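You operate a simulated robot arm through the tools that you are given. There is no shell and no other tool. Be economical: measure what you need, move in short steps, check, and stop when the job is done.

You are at the controls of a simulated robot arm. One attempt, no reset.

TASK
Put the medium spacer on top of the flat carton on the top of the press bench.

The check looks at the end state, three seconds after you hand in, the way a careful person would. Anything else that was tipped, shoved, dropped, spilled or broken makes it a failure.

THE ROBOT
A 7-joint arm with a two-finger parallel gripper, fixed in place. Base frame: the origin is at the foot of the arm, x ahead of it, y to its left, z up; the work surface is at about z = 0. Readings come in m, degrees, newtons and seconds.
With the tool pointing down near the work surface it reaches from about 0.22 to 0.58 m from the base axis. Its first joint turns from -66.0 to 66.0 degrees. Payload 2.5 kg.
The tool frame sits at the grasp point between the pads (the TCP): z along the fingers, y along the line on which they close. The tips reach 0.023 m beyond it. Largest opening 0.094 m; finger width 0.038, thickness 0.01; the body of the gripper, 0.054 by 0.096 m, starts 0.039 m behind the TCP.
Orientation is told as [roll, pitch, yaw] about the base's x, y, z axes, in that order, counted from this pose: with the fingers straight down and closing along the base's y, the tool's x points along the base's -x, its y along +y and its z along -z.

THE INTERFACE
- The arm moves only by the tool nudge_tool. Its argument "commands" is a list of rows, each a list of 7 numbers: the shift along the tool's x, y, z in m, then the turn, a rotation vector about the tool's x, y, z in degrees, then the closure, from 0 (fully open) to 1 (shut). In form: [[x, y, z, rx, ry, rz, hand], ...]. A call has 1 to 10 rows; each row is the pose to reach, as a shift and turn from the pose commanded when the call began, along the tool's axes at that moment. A row lasts 0.2 s, in which the tool goes at most 0.05 m and 8.6 degrees; a call with a longer step from one row to the next is refused whole, and so is a gripper value outside its range. A pose out of reach is approached as far as the arm can. The call stops where the force on the tool passes 40 N (or 10 N more than at its start, if that is more) or the arm is blocked; 0.2 s more then pass. Each finger travels about 0.108 m/s and halts on what it meets, pressing with about 43 N; the grip force reading is that of the motor and also rises with nothing between the fingers. The clock runs only during rows and for 0.2 s after the last one: add rows that repeat a pose to give the fingers time. The reply holds the time, the measured pose of the TCP, the force on the tool along the base axes, the opening and the grip force, in the units named above and with some noise, and new pictures: "views" is both (left out), scene, wrist or none.
- Cameras (640 x 400 px; columns grow to the right, rows downward): "scene" is fixed at [0.1287, -0.3919, 0.5682]; the picture's right is [0.77, -0.63, 0.00], its down [-0.28, -0.35, -0.89] and it looks along [0.57, 0.69, -0.45] (base axes); focal length 333 px, centre (320, 200). "wrist" rides on the gripper at [0.086, 0.016, -0.074] in the tool frame; the picture's right is [-0.18, 0.98, 0.00], its down [-0.58, -0.11, -0.81] and it looks along [-0.79, -0.15, 0.59] (tool axes); focal length 243 px, centre (320, 200).
- point_at(camera, pixels): for up to 12 pixels [column, row] of the newest picture of that camera ("zoom" is the newest enlarged one), the place [x, y, z] in the base frame of the surface seen there, good to about 0.002 m, but the place of the scene camera against the robot may be out by one fixed shift of up to 0.025 m in any direction. The clock stands still meanwhile.
- zoom(camera, box): a new picture of the part [left, top, right, bottom] of that camera's present view, enlarged. The clock stands still meanwhile.
- close_job(): hands the job in; it is judged then, once.

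Keep the steps short. Do not move on a guess: measure, check each grasp and each placing, and mend mistakes. In all there are 60 turns and 170 pictures (those below and enlarged ones count). Leave the gripper open and the arm clear of the work at the hand-in unless told otherwise, and finish with a single line.

The tools are called after ">>>" by a JSON object that holds its "name" and its "arguments". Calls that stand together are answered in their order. nudge_tool: Moves the arm, as the interface text tells. Its arguments: {"type":"object","properties":{"commands":{"type":"array","items":{"type":"array","items":{"type":"number"}}},"views":{"type":"string","enum":["both","scene","wrist","none"]}},"required":["commands"]} The other tools are called the same way: point_at (camera, pixels) gives the place of the surface under pixels of a picture; zoom (camera, box) takes an enlarged picture of a part of a camera's view; close_job () hands the job in.

At the start:

```text
t: 0.0
eef_pos: [0.2837, 0.1661, 0.2867]
tool_rot: [0.0, 0.0, 0.0]
ft_force: [-0.2, 0.0, 0.2]
width: 0.0938
gripper_force: 0.1
```

scene: 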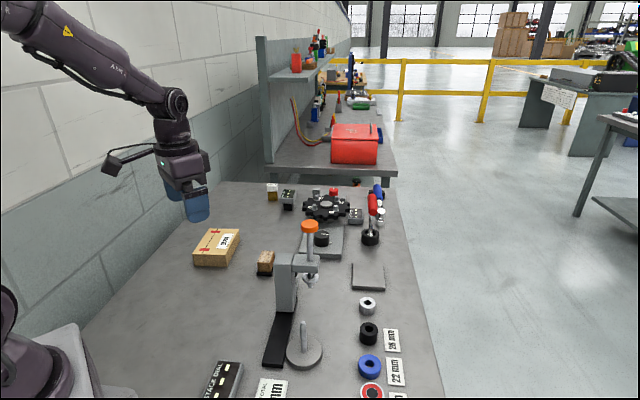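
wrist: 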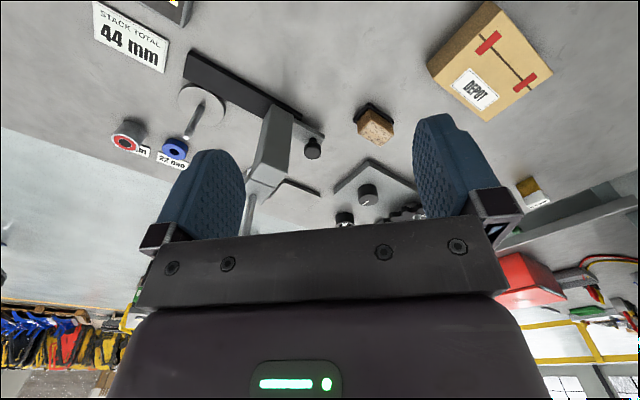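

I see a row of ring spacers at the right edge near (368,305), (369,333), (369,366) and (371,392), with labels, and a flat carton at (216,248). I'll zoom in on both.

>>> {"name": "zoom", "arguments": {"camera": "scene", "box": [320, 280, 448, 400]}}

>>> {"name": "zoom", "arguments": {"camera": "scene", "box": [180, 170, 420, 320]}}

>>> {"name": "zoom", "arguments": {"camera": "wrist", "box": [60, 0, 320, 200]}}

```text
3.33 times, centred on (384, 340) of scene
```

zoom: 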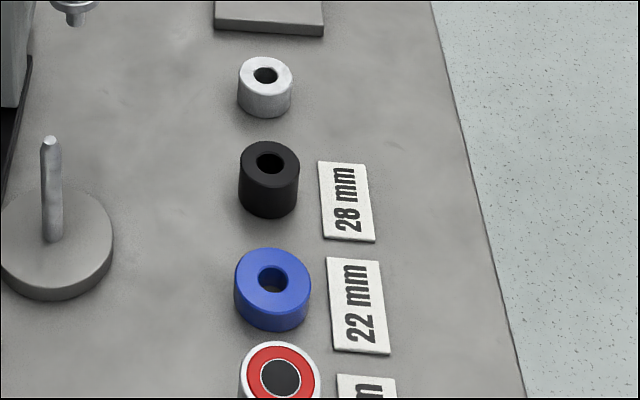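

```text
2.67 times, centred on (300, 245) of scene
```

zoom: 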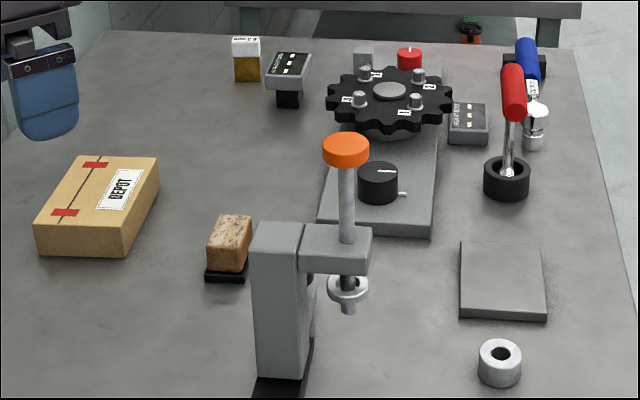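

```text
2.00 times, centred on (190, 100) of wrist
```

zoom: 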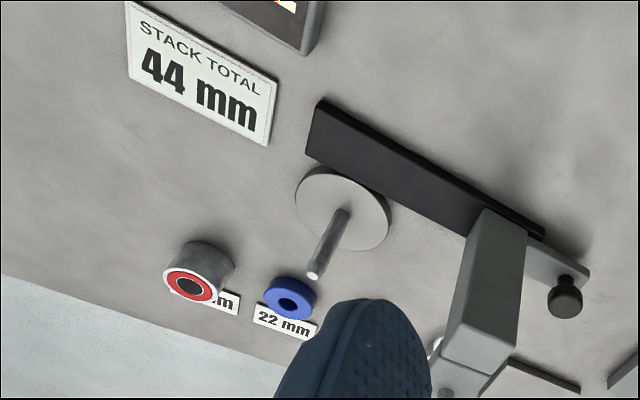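

Labels read 28 mm for black and 22 mm for blue. The red one's label is cut off and the white ring has none. I'll measure the tops of the rings, the table beside them, and the carton.

>>> {"name": "point_at", "arguments": {"camera": "scene", "pixels": [[368, 298], [363, 302], [369, 324], [369, 342], [369, 357], [362, 364], [376, 366], [371, 385], [381, 393], [345, 350], [392, 340], [394, 372]]}}

>>> {"name": "point_at", "arguments": {"camera": "scene", "pixels": [[209, 231], [237, 232], [195, 260], [222, 264], [216, 245], [205, 240], [225, 251], [200, 275], [309, 222], [265, 252], [304, 322], [286, 258]]}}

>>> {"name": "point_at", "arguments": {"camera": "wrist", "pixels": [[480, 20], [440, 70], [500, 60], [500, 105], [545, 70], [475, 90], [143, 138], [126, 146], [132, 127], [175, 148], [170, 156], [160, 148]]}}

```text
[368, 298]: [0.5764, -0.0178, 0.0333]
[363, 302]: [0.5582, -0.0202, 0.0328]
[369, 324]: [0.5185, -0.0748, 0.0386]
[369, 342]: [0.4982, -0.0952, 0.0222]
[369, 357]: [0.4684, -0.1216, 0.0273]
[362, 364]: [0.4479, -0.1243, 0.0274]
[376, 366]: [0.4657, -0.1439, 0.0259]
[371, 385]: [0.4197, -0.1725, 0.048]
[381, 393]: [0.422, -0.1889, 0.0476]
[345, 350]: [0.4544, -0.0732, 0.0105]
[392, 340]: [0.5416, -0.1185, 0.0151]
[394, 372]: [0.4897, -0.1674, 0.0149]
```

```text
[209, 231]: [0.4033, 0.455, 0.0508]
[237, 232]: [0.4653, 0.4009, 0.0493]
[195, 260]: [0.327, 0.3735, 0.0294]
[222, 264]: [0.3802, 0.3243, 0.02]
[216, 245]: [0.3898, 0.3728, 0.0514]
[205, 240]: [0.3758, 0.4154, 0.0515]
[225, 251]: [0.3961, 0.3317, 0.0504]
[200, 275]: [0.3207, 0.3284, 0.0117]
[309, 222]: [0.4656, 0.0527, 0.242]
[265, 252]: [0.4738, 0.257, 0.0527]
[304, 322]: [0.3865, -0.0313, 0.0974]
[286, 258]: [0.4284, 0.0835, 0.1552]
```

```text
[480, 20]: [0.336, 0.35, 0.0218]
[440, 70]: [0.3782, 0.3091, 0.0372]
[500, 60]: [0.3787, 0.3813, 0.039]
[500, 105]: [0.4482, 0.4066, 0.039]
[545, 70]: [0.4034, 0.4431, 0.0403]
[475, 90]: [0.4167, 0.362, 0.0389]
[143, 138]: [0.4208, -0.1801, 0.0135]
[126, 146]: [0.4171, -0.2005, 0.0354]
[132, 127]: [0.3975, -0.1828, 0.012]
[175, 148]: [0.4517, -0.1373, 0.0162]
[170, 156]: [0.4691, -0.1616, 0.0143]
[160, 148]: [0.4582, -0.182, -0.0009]
```

The table reads z≈0.0115 in the scene camera, so the ring heights come to about 28 (black), 16 (blue), 22 (white) and 36 mm (red). The labels beside them don't match that. I'll move the arm sideways in −y, staying high at x≈0.28 (clear of the press), to look at the rings and labels up close.

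>>> {"name": "nudge_tool", "arguments": {"commands": [[0, -0.045, 0, 0, 0, 0, 0], [0, -0.09, 0, 0, 0, 0, 0], [0, -0.135, 0, 0, 0, 0, 0], [0, -0.18, 0, 0, 0, 0, 0], [0, -0.225, 0, 0, 0, 0, 0], [0, -0.26, 0, 0, 0, 0, 0]], "views": "both"}}

```text
t: 1.4
eef_pos: [0.2838, -0.0928, 0.2866]
tool_rot: [0.1, 0.0, 0.0]
ft_force: [0.2, 0.4, -0.5]
width: 0.0943
gripper_force: 0.0
```

scene: 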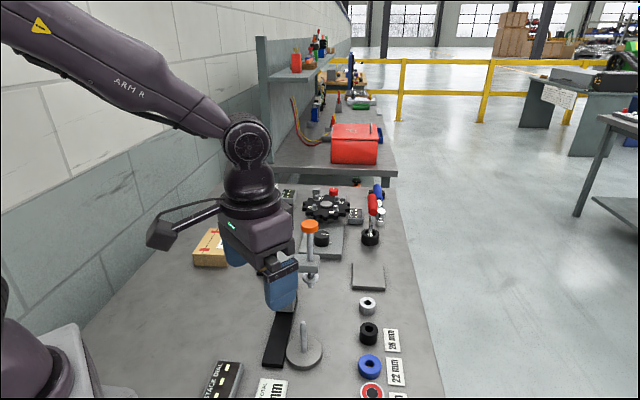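
wrist: 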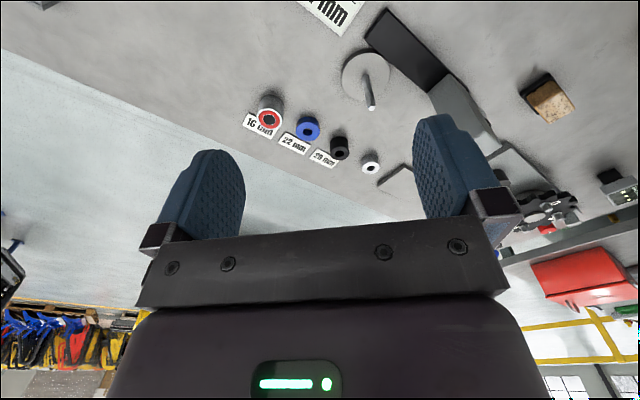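

Now all the rings are visible between the fingers, at about (270,112), (308,128), (340,148) and (370,162). I'll zoom in and measure their tops.

>>> {"name": "zoom", "arguments": {"camera": "wrist", "box": [230, 75, 410, 190]}}

```text
3.48 times, centred on (320, 132) of wrist
```

zoom: 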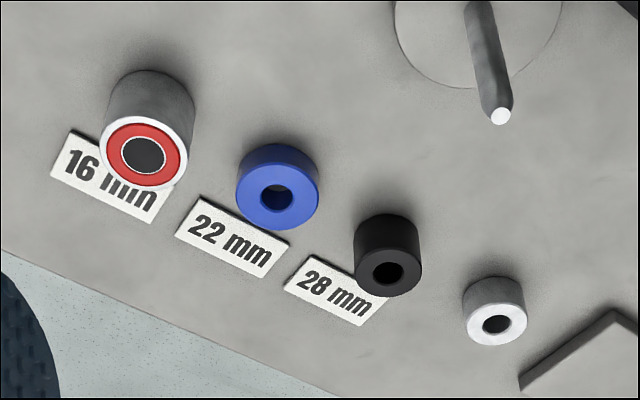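

The labels run 16, 22, 28. I'll measure the top of each ring against the table from this view.

>>> {"name": "point_at", "arguments": {"camera": "zoom", "pixels": [[178, 150], [115, 165], [255, 195], [310, 190], [290, 212], [362, 270], [412, 272], [472, 325], [520, 325], [330, 220], [440, 240], [230, 240]]}}

>>> {"name": "point_at", "arguments": {"camera": "zoom", "pixels": [[241, 190], [315, 200], [278, 160], [280, 225], [357, 270], [419, 272], [388, 293], [466, 325], [525, 323], [496, 341], [497, 307], [388, 251]]}}

```text
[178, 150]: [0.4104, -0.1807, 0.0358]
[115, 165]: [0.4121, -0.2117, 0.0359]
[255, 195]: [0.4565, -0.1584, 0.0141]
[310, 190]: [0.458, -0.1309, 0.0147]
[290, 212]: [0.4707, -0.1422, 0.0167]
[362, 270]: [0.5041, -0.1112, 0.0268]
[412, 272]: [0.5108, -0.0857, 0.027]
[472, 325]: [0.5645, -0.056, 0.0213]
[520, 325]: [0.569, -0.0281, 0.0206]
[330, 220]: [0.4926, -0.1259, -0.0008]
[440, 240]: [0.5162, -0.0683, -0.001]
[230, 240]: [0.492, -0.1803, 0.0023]
```

```text
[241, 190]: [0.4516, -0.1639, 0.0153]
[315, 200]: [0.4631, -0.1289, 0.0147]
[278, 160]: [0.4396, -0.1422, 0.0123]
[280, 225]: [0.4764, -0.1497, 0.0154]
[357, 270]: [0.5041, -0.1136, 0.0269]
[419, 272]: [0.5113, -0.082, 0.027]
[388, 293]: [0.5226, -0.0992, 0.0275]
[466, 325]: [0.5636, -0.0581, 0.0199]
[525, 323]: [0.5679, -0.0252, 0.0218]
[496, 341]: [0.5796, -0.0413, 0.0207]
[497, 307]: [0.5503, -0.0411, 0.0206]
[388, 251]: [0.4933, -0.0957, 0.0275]
```

Heights measured in the robot's frame are blue ≈15–16, white ≈21–22 and black ≈27–28 mm. The red-topped cylinder is 36 mm and matches no label. So the medium (22 mm) spacer is the white ring, centred near (0.566, −0.0415). Next I'll measure the obstacles near it: the plate at (395,172), the press and the pin.

>>> {"name": "point_at", "arguments": {"camera": "wrist", "pixels": [[380, 182], [404, 164], [412, 178], [371, 107], [366, 75], [440, 85], [470, 100], [485, 130], [430, 108], [460, 120], [500, 145], [470, 140]]}}

>>> {"name": "point_at", "arguments": {"camera": "scene", "pixels": [[352, 289], [385, 291], [353, 264], [384, 265], [311, 278], [317, 272], [316, 265], [309, 227], [296, 232], [310, 283], [368, 298], [300, 262]]}}

>>> {"name": "zoom", "arguments": {"camera": "scene", "box": [130, 160, 410, 340]}}

```text
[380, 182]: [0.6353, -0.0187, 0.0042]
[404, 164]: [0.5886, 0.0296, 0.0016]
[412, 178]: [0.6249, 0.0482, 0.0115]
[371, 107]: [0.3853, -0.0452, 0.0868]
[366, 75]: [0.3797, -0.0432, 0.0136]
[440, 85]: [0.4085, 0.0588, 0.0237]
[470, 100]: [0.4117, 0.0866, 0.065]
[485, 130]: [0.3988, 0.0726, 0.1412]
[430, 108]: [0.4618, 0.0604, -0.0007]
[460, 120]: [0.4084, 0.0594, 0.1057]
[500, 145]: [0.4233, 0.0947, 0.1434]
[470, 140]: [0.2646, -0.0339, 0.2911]
```

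```text
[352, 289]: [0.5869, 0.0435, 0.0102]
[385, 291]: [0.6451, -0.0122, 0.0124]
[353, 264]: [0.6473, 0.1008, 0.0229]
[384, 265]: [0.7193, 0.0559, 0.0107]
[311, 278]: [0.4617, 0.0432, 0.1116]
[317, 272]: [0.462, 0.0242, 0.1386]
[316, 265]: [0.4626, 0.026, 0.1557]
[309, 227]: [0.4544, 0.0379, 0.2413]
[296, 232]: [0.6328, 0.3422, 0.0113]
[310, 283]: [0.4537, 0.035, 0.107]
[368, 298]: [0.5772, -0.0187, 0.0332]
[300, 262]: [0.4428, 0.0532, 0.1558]
```

```text
2.22 times, centred on (270, 250) of scene
```

zoom: 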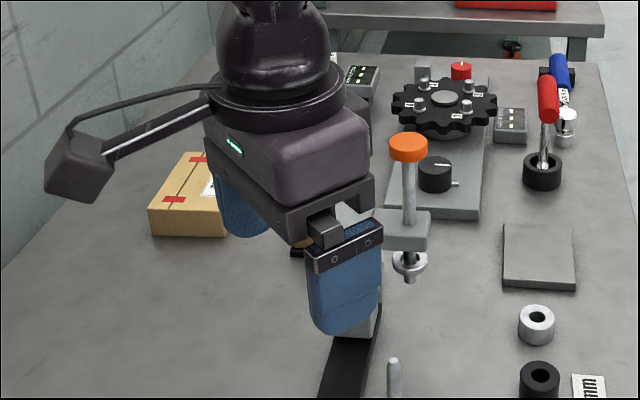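

The white ring's path is clear of the plate (corner ≈(0.588, 0.03)). The press head stands near (0.46, 0.03), up to z≈0.23. I'll check how high the arm's wrist and forearm and the camera box sit above the TCP, so they clear the press during the grasp.

>>> {"name": "point_at", "arguments": {"camera": "scene", "pixels": [[247, 140], [250, 165], [215, 132], [190, 125], [160, 235], [158, 248], [178, 228], [150, 240], [270, 230], [309, 219], [245, 200], [285, 300]]}}

```text
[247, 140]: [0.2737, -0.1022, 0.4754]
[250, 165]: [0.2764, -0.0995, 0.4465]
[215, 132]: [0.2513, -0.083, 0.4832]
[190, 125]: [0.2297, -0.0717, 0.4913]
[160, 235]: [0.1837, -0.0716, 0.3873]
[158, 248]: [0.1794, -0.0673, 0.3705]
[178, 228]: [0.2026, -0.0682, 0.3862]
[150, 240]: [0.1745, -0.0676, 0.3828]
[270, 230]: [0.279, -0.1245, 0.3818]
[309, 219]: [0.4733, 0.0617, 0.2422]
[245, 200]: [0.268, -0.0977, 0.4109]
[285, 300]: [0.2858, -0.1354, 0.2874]
```

The wrist joint sits about 0.18 m above the TCP and the camera box about 0.10 m behind it. I'll turn the tool 30° (base +z) so the camera swings away from the press. Then I'll go forward along y≈−0.093, dropping to z≈0.19, and re-check clearances before going lower.

>>> {"name": "nudge_tool", "arguments": {"commands": [[-0.04, 0, 0.014, 0, 0, -4.3, 0], [-0.08, 0, 0.028, 0, 0, -8.6, 0], [-0.12, 0, 0.042, 0, 0, -12.9, 0], [-0.16, 0, 0.056, 0, 0, -17.2, 0], [-0.2, 0, 0.07, 0, 0, -21.5, 0], [-0.24, 0, 0.084, 0, 0, -25.8, 0], [-0.282, 0, 0.098, 0, 0, -30, 0], [-0.282, 0, 0.098, 0, 0, -30, 0]], "views": "both"}}

```text
t: 3.2
eef_pos: [0.565, -0.0928, 0.1883]
tool_rot: [0.0, 0.1, 30.0]
ft_force: [0.2, -0.5, 0.3]
width: 0.0942
gripper_force: 0.1
```

scene: 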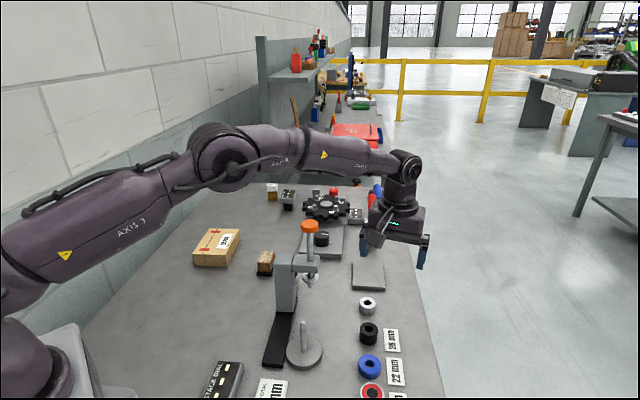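
wrist: 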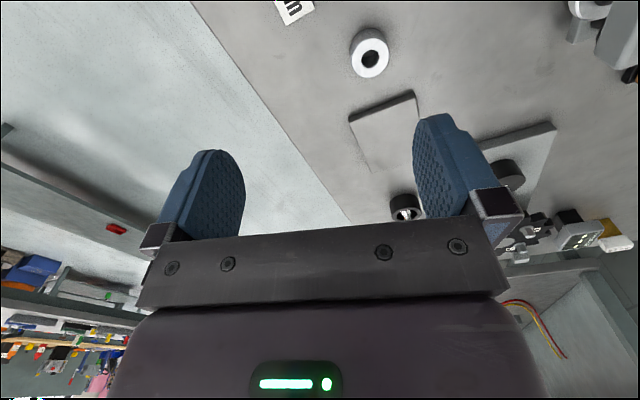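

The view is clear. I'll measure the forearm along its length and the white ring at (370,52) in the wrist view.

>>> {"name": "point_at", "arguments": {"camera": "scene", "pixels": [[225, 155], [300, 150], [300, 170], [340, 155], [340, 172], [375, 160], [405, 165], [372, 240], [355, 215], [309, 219]]}}

>>> {"name": "point_at", "arguments": {"camera": "wrist", "pixels": [[353, 56], [387, 60], [373, 42], [367, 76], [380, 46], [355, 66], [384, 70], [357, 45], [300, 60], [400, 70]]}}

>>> {"name": "zoom", "arguments": {"camera": "wrist", "box": [320, 10, 420, 90]}}

```text
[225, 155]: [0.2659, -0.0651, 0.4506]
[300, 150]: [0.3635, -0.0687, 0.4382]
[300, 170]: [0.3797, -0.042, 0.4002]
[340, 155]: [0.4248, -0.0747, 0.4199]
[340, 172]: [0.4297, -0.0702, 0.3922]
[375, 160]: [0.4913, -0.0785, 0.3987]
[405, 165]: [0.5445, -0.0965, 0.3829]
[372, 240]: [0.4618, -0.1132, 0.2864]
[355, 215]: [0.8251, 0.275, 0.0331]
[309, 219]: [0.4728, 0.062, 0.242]
```

```text
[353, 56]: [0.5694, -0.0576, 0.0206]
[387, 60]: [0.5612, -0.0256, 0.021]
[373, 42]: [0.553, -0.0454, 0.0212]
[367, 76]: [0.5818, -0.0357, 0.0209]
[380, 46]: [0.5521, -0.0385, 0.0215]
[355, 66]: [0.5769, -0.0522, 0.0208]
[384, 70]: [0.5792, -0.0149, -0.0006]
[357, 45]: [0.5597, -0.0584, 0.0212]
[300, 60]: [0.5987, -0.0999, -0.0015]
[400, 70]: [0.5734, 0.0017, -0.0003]
```

```text
5.00 times, centred on (370, 50) of wrist
```

zoom: 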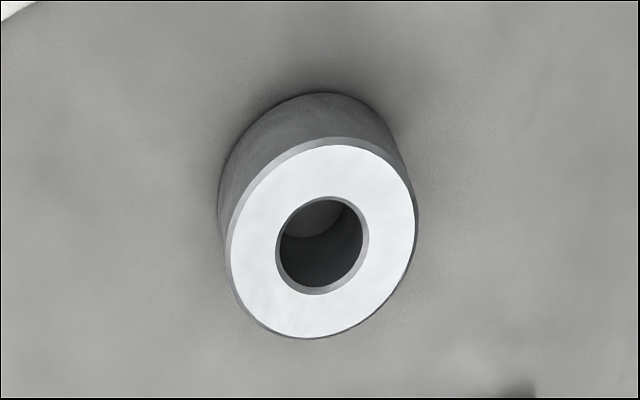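

The ring is centred at (0.566, −0.041) with its top at 0.021. The forearm should pass about 2 cm to the −y side of the press knob. I'll shift over the ring, drop to z≈0.10 and check again.

>>> {"name": "nudge_tool", "arguments": {"commands": [[-0.0135, 0.0223, 0, 0, 0, 0, 0], [-0.0269, 0.0445, 0, 0, 0, 0, 0], [-0.0269, 0.0445, 0.03, 0, 0, 0, 0], [-0.0269, 0.0445, 0.06, 0, 0, 0, 0], [-0.0269, 0.0445, 0.088, 0, 0, 0, 0], [-0.0269, 0.0445, 0.088, 0, 0, 0, 0]], "views": "both"}}

```text
t: 4.6
eef_pos: [0.5666, -0.0411, 0.1016]
tool_rot: [0.0, 0.0, 30.1]
ft_force: [0.3, 0.2, 0.1]
width: 0.0939
gripper_force: 0.0
```

scene: 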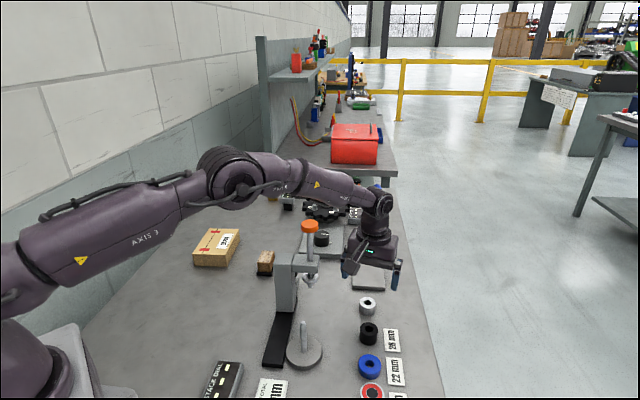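
wrist: 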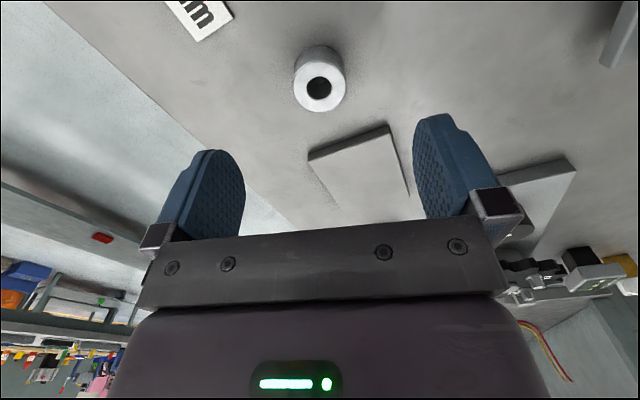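

I'm over the ring. I'll check the forearm's place beside the press knob again.

>>> {"name": "point_at", "arguments": {"camera": "scene", "pixels": [[238, 185], [285, 175], [285, 188], [315, 185], [315, 198], [345, 192], [345, 202], [380, 203], [302, 225], [317, 226], [310, 231], [355, 250]]}}

>>> {"name": "zoom", "arguments": {"camera": "scene", "box": [200, 140, 420, 320]}}

>>> {"name": "point_at", "arguments": {"camera": "wrist", "pixels": [[296, 88], [342, 88], [319, 110], [324, 72], [300, 100], [338, 102]]}}

```text
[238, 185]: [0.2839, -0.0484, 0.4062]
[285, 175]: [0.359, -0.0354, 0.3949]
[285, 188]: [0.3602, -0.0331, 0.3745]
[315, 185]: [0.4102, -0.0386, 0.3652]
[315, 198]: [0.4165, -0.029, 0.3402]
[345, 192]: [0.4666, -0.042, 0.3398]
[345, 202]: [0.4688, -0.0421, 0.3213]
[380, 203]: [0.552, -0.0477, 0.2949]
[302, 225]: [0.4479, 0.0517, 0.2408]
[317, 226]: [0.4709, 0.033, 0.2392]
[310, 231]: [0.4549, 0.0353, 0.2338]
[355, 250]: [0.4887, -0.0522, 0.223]
```

```text
2.22 times, centred on (310, 230) of scene
```

zoom: 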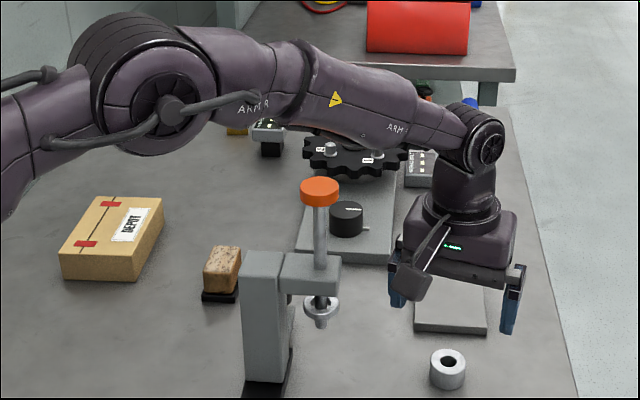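

```text
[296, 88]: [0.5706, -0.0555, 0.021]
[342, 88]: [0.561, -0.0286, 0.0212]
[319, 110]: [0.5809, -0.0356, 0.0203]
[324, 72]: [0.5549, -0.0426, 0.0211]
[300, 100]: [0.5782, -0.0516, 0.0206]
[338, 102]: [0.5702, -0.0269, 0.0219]
```

The forearm underside is about 7 cm above the knob and clear to the side, and the ring is centred under the TCP. I'll descend to z≈0.027 with the fingers open.

>>> {"name": "nudge_tool", "arguments": {"commands": [[0, 0, 0.02, 0, 0, 0, 0], [0, 0, 0.04, 0, 0, 0, 0], [0, 0, 0.06, 0, 0, 0, 0], [0, 0, 0.0745, 0, 0, 0, 0], [0, 0, 0.0745, 0, 0, 0, 0]], "views": "both"}}

```text
t: 5.8
eef_pos: [0.5675, -0.0409, 0.026]
tool_rot: [0.0, 0.1, 29.9]
ft_force: [-0.5, 0.0, -0.6]
width: 0.0939
gripper_force: 0.1
```

scene: 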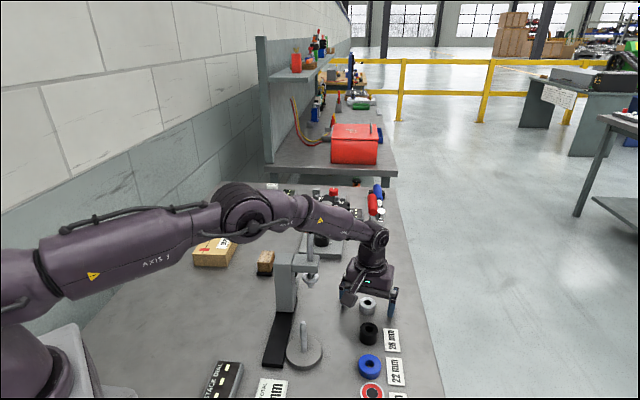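
wrist: 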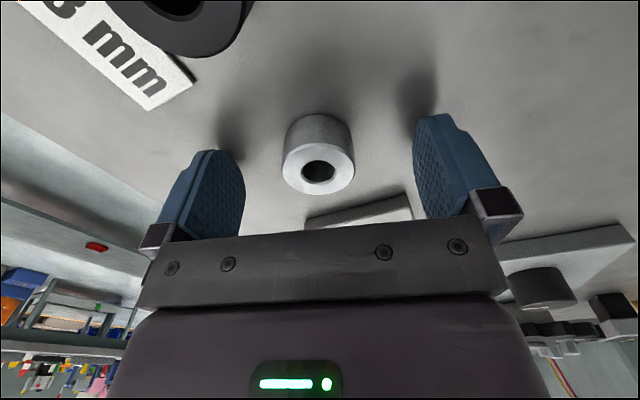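

The ring at (318,155) lies centred between the fingers. I'll close the gripper.

>>> {"name": "nudge_tool", "arguments": {"commands": [[0, 0, 0, 0, 0, 0, 0.3], [0, 0, 0, 0, 0, 0, 0.6], [0, 0, 0, 0, 0, 0, 0.8], [0, 0, 0, 0, 0, 0, 0.8], [0, 0, 0, 0, 0, 0, 0.8]], "views": "wrist"}}

```text
t: 7.0
eef_pos: [0.567, -0.0407, 0.0273]
tool_rot: [0.0, 0.1, 30.0]
ft_force: [-0.3, 0.0, 0.8]
width: 0.0339
gripper_force: 42.2
```

wrist: 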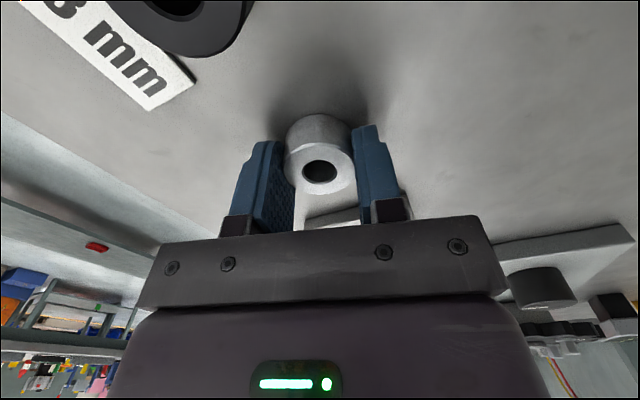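

The grip is firm (width 0.034, 42 N). I'll lift straight up to z≈0.19.

>>> {"name": "nudge_tool", "arguments": {"commands": [[0, 0, -0.02, 0, 0, 0, 0.8], [0, 0, -0.05, 0, 0, 0, 0.8], [0, 0, -0.08, 0, 0, 0, 0.8], [0, 0, -0.12, 0, 0, 0, 0.8], [0, 0, -0.16, 0, 0, 0, 0.8], [0.0135, -0.0223, -0.162, 0, 0, 0, 0.8], [0.0269, -0.0445, -0.162, 0, 0, 0, 0.8]], "views": "both"}}

```text
t: 8.6
eef_pos: [0.5654, -0.0926, 0.1884]
tool_rot: [0.1, 0.0, 30.0]
ft_force: [0.3, 0.6, -1.1]
width: 0.0338
gripper_force: 43.2
```

scene: 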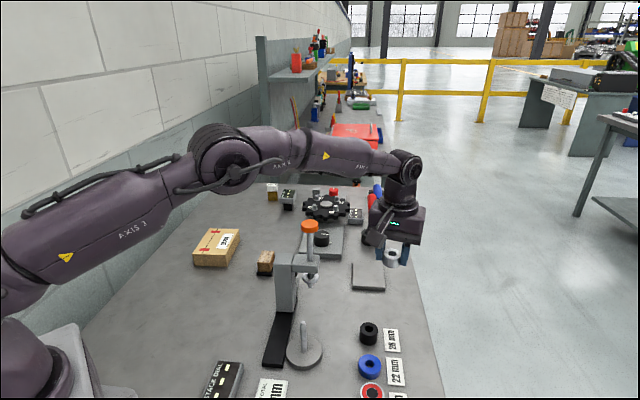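
wrist: 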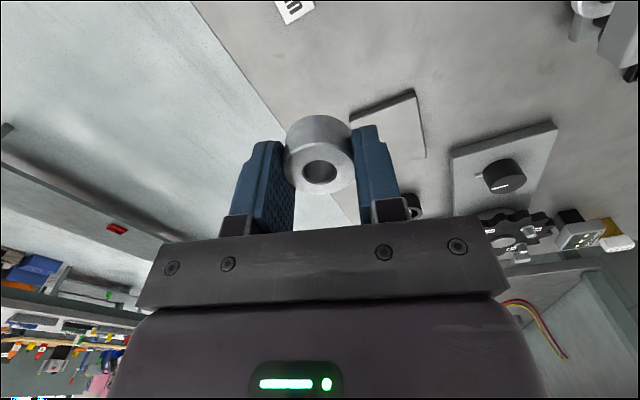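

The ring is off the table and held. I'll retrace the same way back and up to x≈0.284, z≈0.287, undoing the yaw.

>>> {"name": "nudge_tool", "arguments": {"commands": [[0.0349, 0.0201, -0.014, 0, 0, 4.3, 0.8], [0.0698, 0.0403, -0.028, 0, 0, 8.6, 0.8], [0.1047, 0.0604, -0.042, 0, 0, 12.9, 0.8], [0.1396, 0.0806, -0.056, 0, 0, 17.2, 0.8], [0.1745, 0.1007, -0.07, 0, 0, 21.5, 0.8], [0.2094, 0.1209, -0.084, 0, 0, 25.8, 0.8], [0.2442, 0.141, -0.1, 0, 0, 30, 0.8]], "views": "none"}}

```text
t: 10.2
eef_pos: [0.284, -0.0931, 0.2888]
tool_rot: [0.0, -0.1, -0.2]
ft_force: [0.5, 0.1, -0.7]
width: 0.0336
gripper_force: 43.5
```

I'm back at the safe spot and still holding the ring. Next I'll sweep to +y at the same height, to y≈0.27.

>>> {"name": "nudge_tool", "arguments": {"commands": [[0, 0.045, 0, 0, 0, 0, 0.8], [0, 0.09, 0, 0, 0, 0, 0.8], [0, 0.135, 0, 0, 0, 0, 0.8], [0, 0.18, 0, 0, 0, 0, 0.8], [0, 0.225, 0, 0, 0, 0, 0.8], [0, 0.27, 0, 0, 0, 0, 0.8], [0, 0.315, 0, 0, 0, 0, 0.8], [0, 0.363, 0, 0, 0, 0, 0.8]], "views": "both"}}

```text
t: 12.0
eef_pos: [0.2835, 0.2706, 0.2882]
tool_rot: [0.0, 0.1, 0.0]
ft_force: [-0.1, 0.2, -1.0]
width: 0.0334
gripper_force: 43.4
```

scene: 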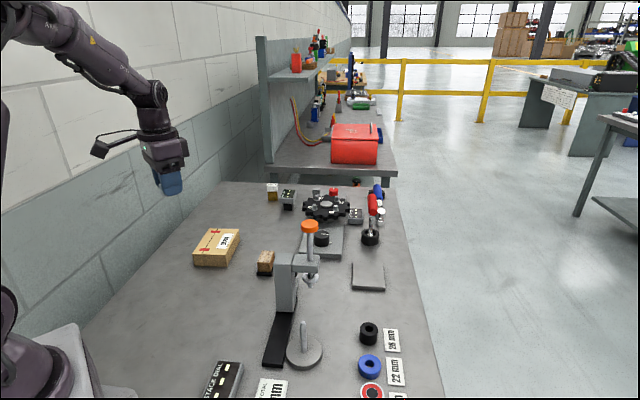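
wrist: 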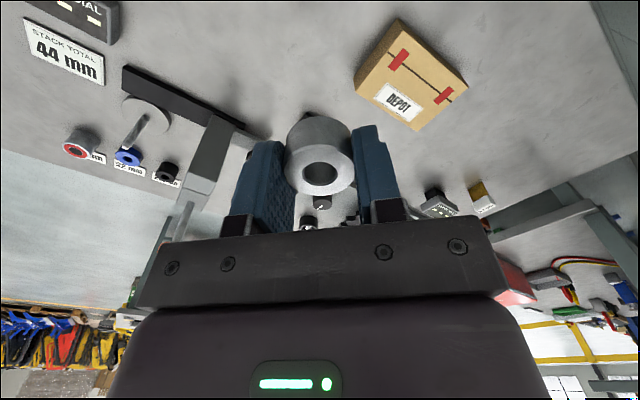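

The carton is fully in the wrist view, at (360–468, 20–130). I'll measure its top face and the table beside it.

>>> {"name": "zoom", "arguments": {"camera": "wrist", "box": [340, 10, 484, 140]}}

>>> {"name": "point_at", "arguments": {"camera": "wrist", "pixels": [[362, 90], [402, 28], [462, 85], [418, 125], [412, 75], [385, 55], [440, 100], [430, 60], [392, 95], [480, 60], [340, 90]]}}

```text
3.08 times, centred on (412, 75) of wrist
```

zoom: 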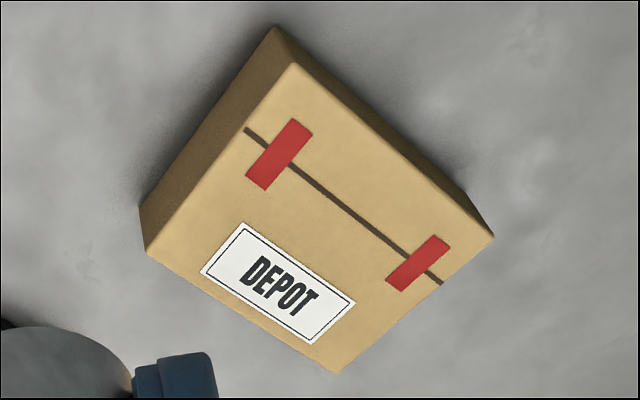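

```text
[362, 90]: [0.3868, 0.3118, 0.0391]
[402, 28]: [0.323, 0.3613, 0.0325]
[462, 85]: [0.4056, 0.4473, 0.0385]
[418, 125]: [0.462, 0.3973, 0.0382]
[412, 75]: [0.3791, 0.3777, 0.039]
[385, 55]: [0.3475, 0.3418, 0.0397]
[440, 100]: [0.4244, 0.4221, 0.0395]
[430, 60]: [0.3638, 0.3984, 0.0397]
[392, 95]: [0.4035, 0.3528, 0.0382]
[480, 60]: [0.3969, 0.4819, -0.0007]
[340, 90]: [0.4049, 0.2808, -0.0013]
```

The carton's top corners average to a centre of (0.394, 0.380), with the top at z≈0.039. I'll move above the centre at z≈0.15.

>>> {"name": "nudge_tool", "arguments": {"commands": [[-0.022, 0.022, 0.026, 0, 0, 0, 0.8], [-0.044, 0.044, 0.052, 0, 0, 0, 0.8], [-0.066, 0.066, 0.08, 0, 0, 0, 0.8], [-0.088, 0.088, 0.108, 0, 0, 0, 0.8], [-0.1105, 0.1094, 0.138, 0, 0, 0, 0.8], [-0.1105, 0.1094, 0.138, 0, 0, 0, 0.8]], "views": "both"}}

```text
t: 13.4
eef_pos: [0.394, 0.3791, 0.1504]
tool_rot: [0.0, 0.0, 0.0]
ft_force: [0.0, -0.4, -1.4]
width: 0.0334
gripper_force: 42.9
```

scene: 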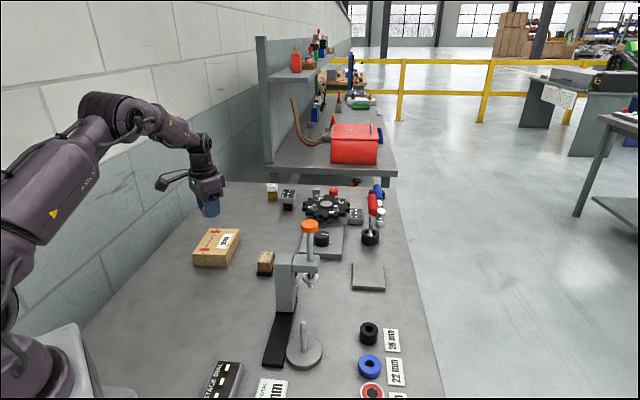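
wrist: 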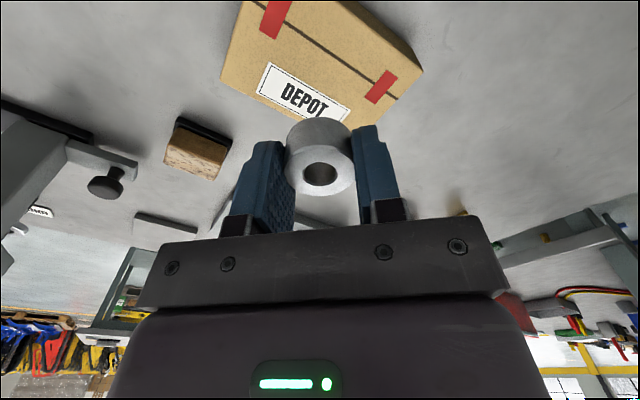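

I'm above the carton with the ring held. I'll lower to z≈0.072, a few millimetres above contact.

>>> {"name": "nudge_tool", "arguments": {"commands": [[0, 0, 0.025, 0, 0, 0, 0.8], [0, 0, 0.05, 0, 0, 0, 0.8], [0, 0, 0.068, 0, 0, 0, 0.8], [0, 0, 0.078, 0, 0, 0, 0.8], [0, 0, 0.078, 0, 0, 0, 0.8]], "views": "both"}}

```text
t: 14.6
eef_pos: [0.3946, 0.3802, 0.074]
tool_rot: [0.1, 0.0, 0.0]
ft_force: [-0.4, 0.3, -1.1]
width: 0.0334
gripper_force: 43.0
```

scene: 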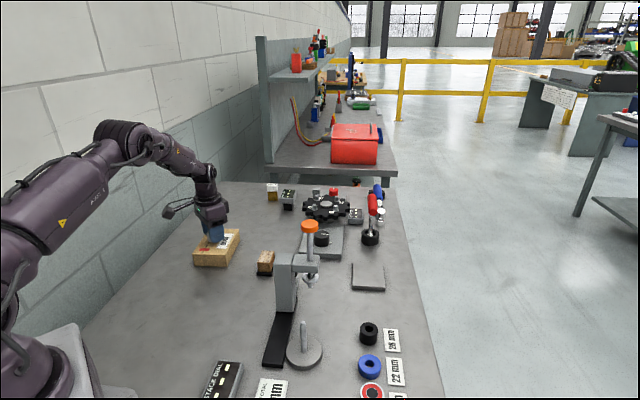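
wrist: 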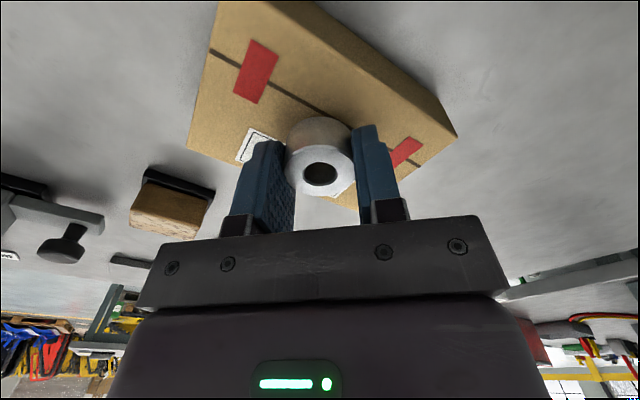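

There's no contact yet. I'll lower another 5 mm in 1 mm steps and read the force.

>>> {"name": "nudge_tool", "arguments": {"commands": [[0, 0, 0.001, 0, 0, 0, 0.8], [0, 0, 0.002, 0, 0, 0, 0.8], [0, 0, 0.003, 0, 0, 0, 0.8], [0, 0, 0.004, 0, 0, 0, 0.8], [0, 0, 0.005, 0, 0, 0, 0.8]], "views": "none"}}

```text
t: 15.8
eef_pos: [0.3954, 0.3796, 0.0671]
tool_rot: [0.1, 0.0, 0.0]
ft_force: [0.2, -0.1, -0.6]
width: 0.0304
gripper_force: 42.6
```

The force is still small, but the width dropped to 0.030. I'll look before going on.

>>> {"name": "zoom", "arguments": {"camera": "wrist", "box": [200, 80, 440, 230]}}

>>> {"name": "zoom", "arguments": {"camera": "scene", "box": [170, 190, 270, 280]}}

```text
2.67 times, centred on (320, 155) of wrist
```

zoom: 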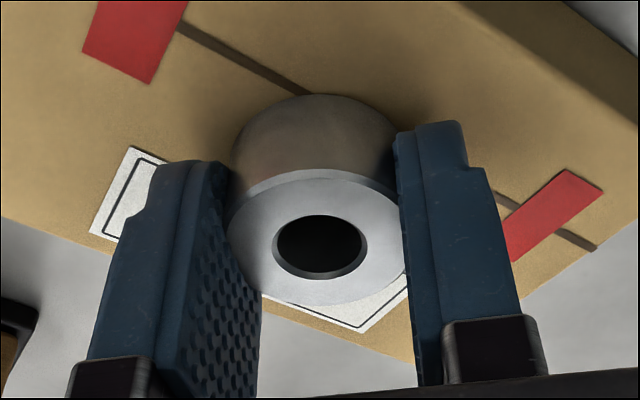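

```text
4.44 times, centred on (220, 235) of scene
```

zoom: 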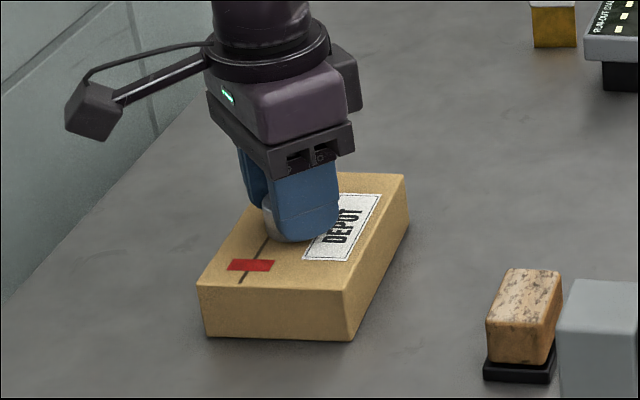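

The ring looks level and still between the pads. I'll measure its top plane and the carton beside it, and re-read the gripper with a stay-put row.

>>> {"name": "nudge_tool", "arguments": {"commands": [[0, 0, 0, 0, 0, 0, 0.8], [0, 0, 0, 0, 0, 0, 0.8]], "views": "wrist"}}

>>> {"name": "point_at", "arguments": {"camera": "wrist", "pixels": [[293, 172], [348, 172], [320, 190], [320, 147], [300, 160], [340, 160], [345, 184], [300, 187], [250, 120], [360, 115]]}}

```text
t: 16.4
eef_pos: [0.3944, 0.3793, 0.0679]
tool_rot: [0.0, 0.0, 0.1]
ft_force: [-0.3, -0.1, -0.9]
width: 0.0305
gripper_force: 42.9
```

wrist: 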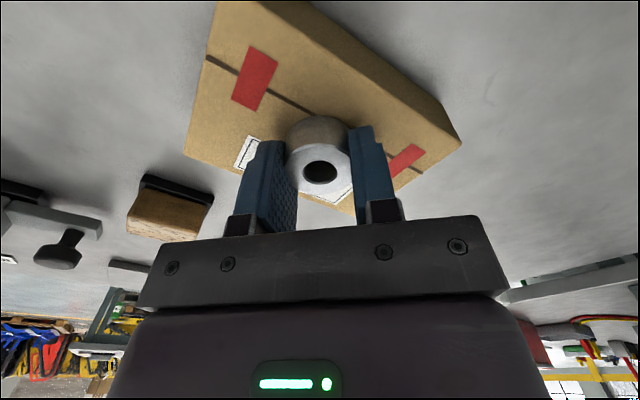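

```text
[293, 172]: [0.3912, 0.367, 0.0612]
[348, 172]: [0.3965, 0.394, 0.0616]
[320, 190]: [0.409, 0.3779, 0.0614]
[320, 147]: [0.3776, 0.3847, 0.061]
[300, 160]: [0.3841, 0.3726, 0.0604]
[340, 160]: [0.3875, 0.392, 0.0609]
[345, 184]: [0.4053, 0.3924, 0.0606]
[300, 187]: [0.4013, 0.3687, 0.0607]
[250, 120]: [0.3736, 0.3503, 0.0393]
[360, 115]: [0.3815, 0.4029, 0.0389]
```

The ring's top is level at z≈0.061, which is the carton's 0.039 plus 22 mm, so it rests on the carton at about (0.394, 0.380). I'll open slowly.

>>> {"name": "nudge_tool", "arguments": {"commands": [[0, 0, 0, 0, 0, 0, 0.7], [0, 0, 0, 0, 0, 0, 0.66], [0, 0, 0, 0, 0, 0, 0.62], [0, 0, 0, 0, 0, 0, 0.56], [0, 0, 0, 0, 0, 0, 0.45], [0, 0, 0, 0, 0, 0, 0.3], [0, 0, 0, 0, 0, 0, 0.15]], "views": "both"}}

```text
t: 18.0
eef_pos: [0.395, 0.3796, 0.0672]
tool_rot: [0.0, 0.1, 0.0]
ft_force: [0.0, -0.7, 0.7]
width: 0.0801
gripper_force: 0.0
```

scene: 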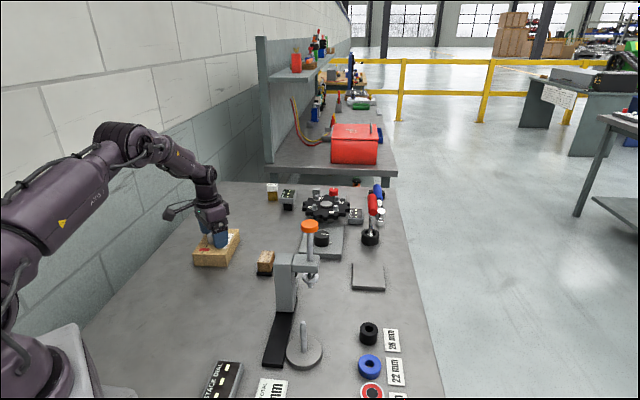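
wrist: 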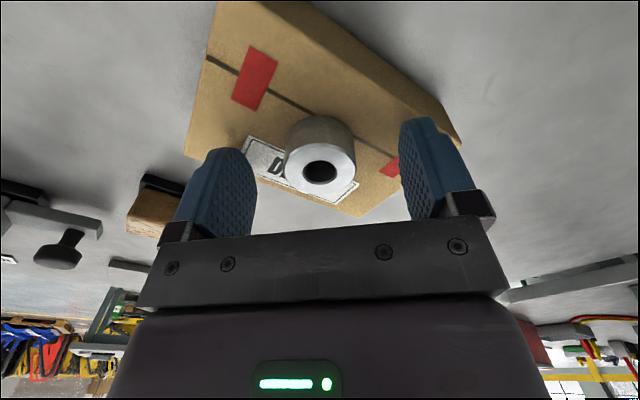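

The ring stands free on the carton and the fingers are clear of it. I'll raise straight up, then back away toward the starting pose.

>>> {"name": "nudge_tool", "arguments": {"commands": [[0, 0, -0.02, 0, 0, 0, 0.1], [0, 0, -0.05, 0, 0, 0, 0], [0, 0, -0.09, 0, 0, 0, 0], [0, 0, -0.13, 0, 0, 0, 0], [0, 0, -0.17, 0, 0, 0, 0], [0.028, -0.028, -0.19, 0, 0, 0, 0], [0.056, -0.056, -0.21, 0, 0, 0, 0], [0.084, -0.084, -0.22, 0, 0, 0, 0], [0.11, -0.11, -0.22, 0, 0, 0, 0], [0.11, -0.15, -0.22, 0, 0, 0, 0]], "views": "both"}}

```text
t: 20.2
eef_pos: [0.2841, 0.2298, 0.2858]
tool_rot: [0.0, 0.0, 0.0]
ft_force: [0.1, -1.0, 0.4]
width: 0.0941
gripper_force: 0.1
```

scene: 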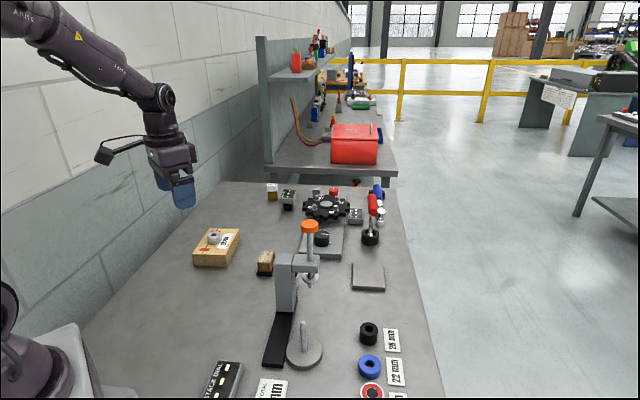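
wrist: 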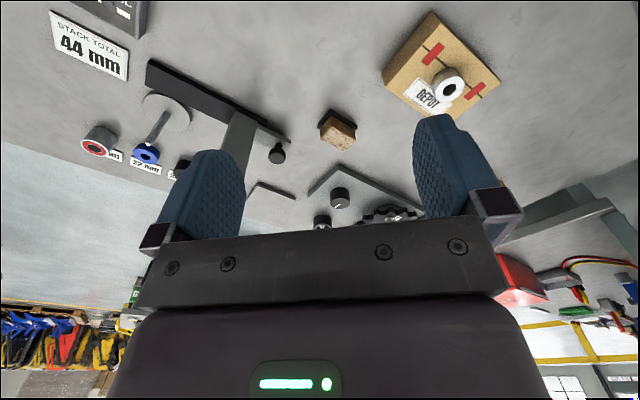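

The arm is clear, the ring sits on the carton, and the rest is unmoved. I'll take one last close look.

>>> {"name": "zoom", "arguments": {"camera": "scene", "box": [170, 200, 290, 290]}}

```text
4.44 times, centred on (230, 245) of scene
```

zoom: 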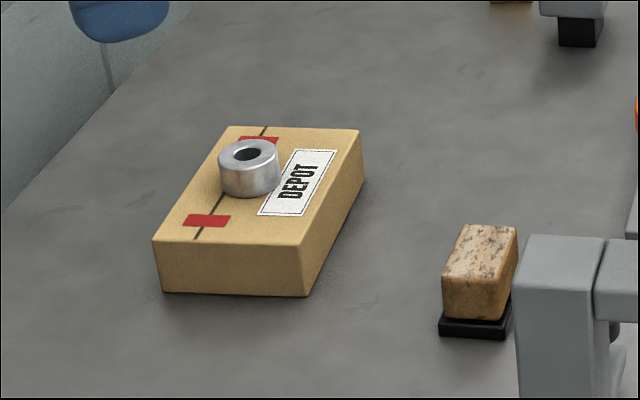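

The ring is flat and stable on the carton, so I'm handing in.

>>> {"name": "close_job", "arguments": {}}

```text
The job is handed in.
```

The medium spacer (the white 22 mm ring, picked by measured height because the bench labels don't match the rings beside them) is flat on top of the carton, with the gripper open and the arm clear.
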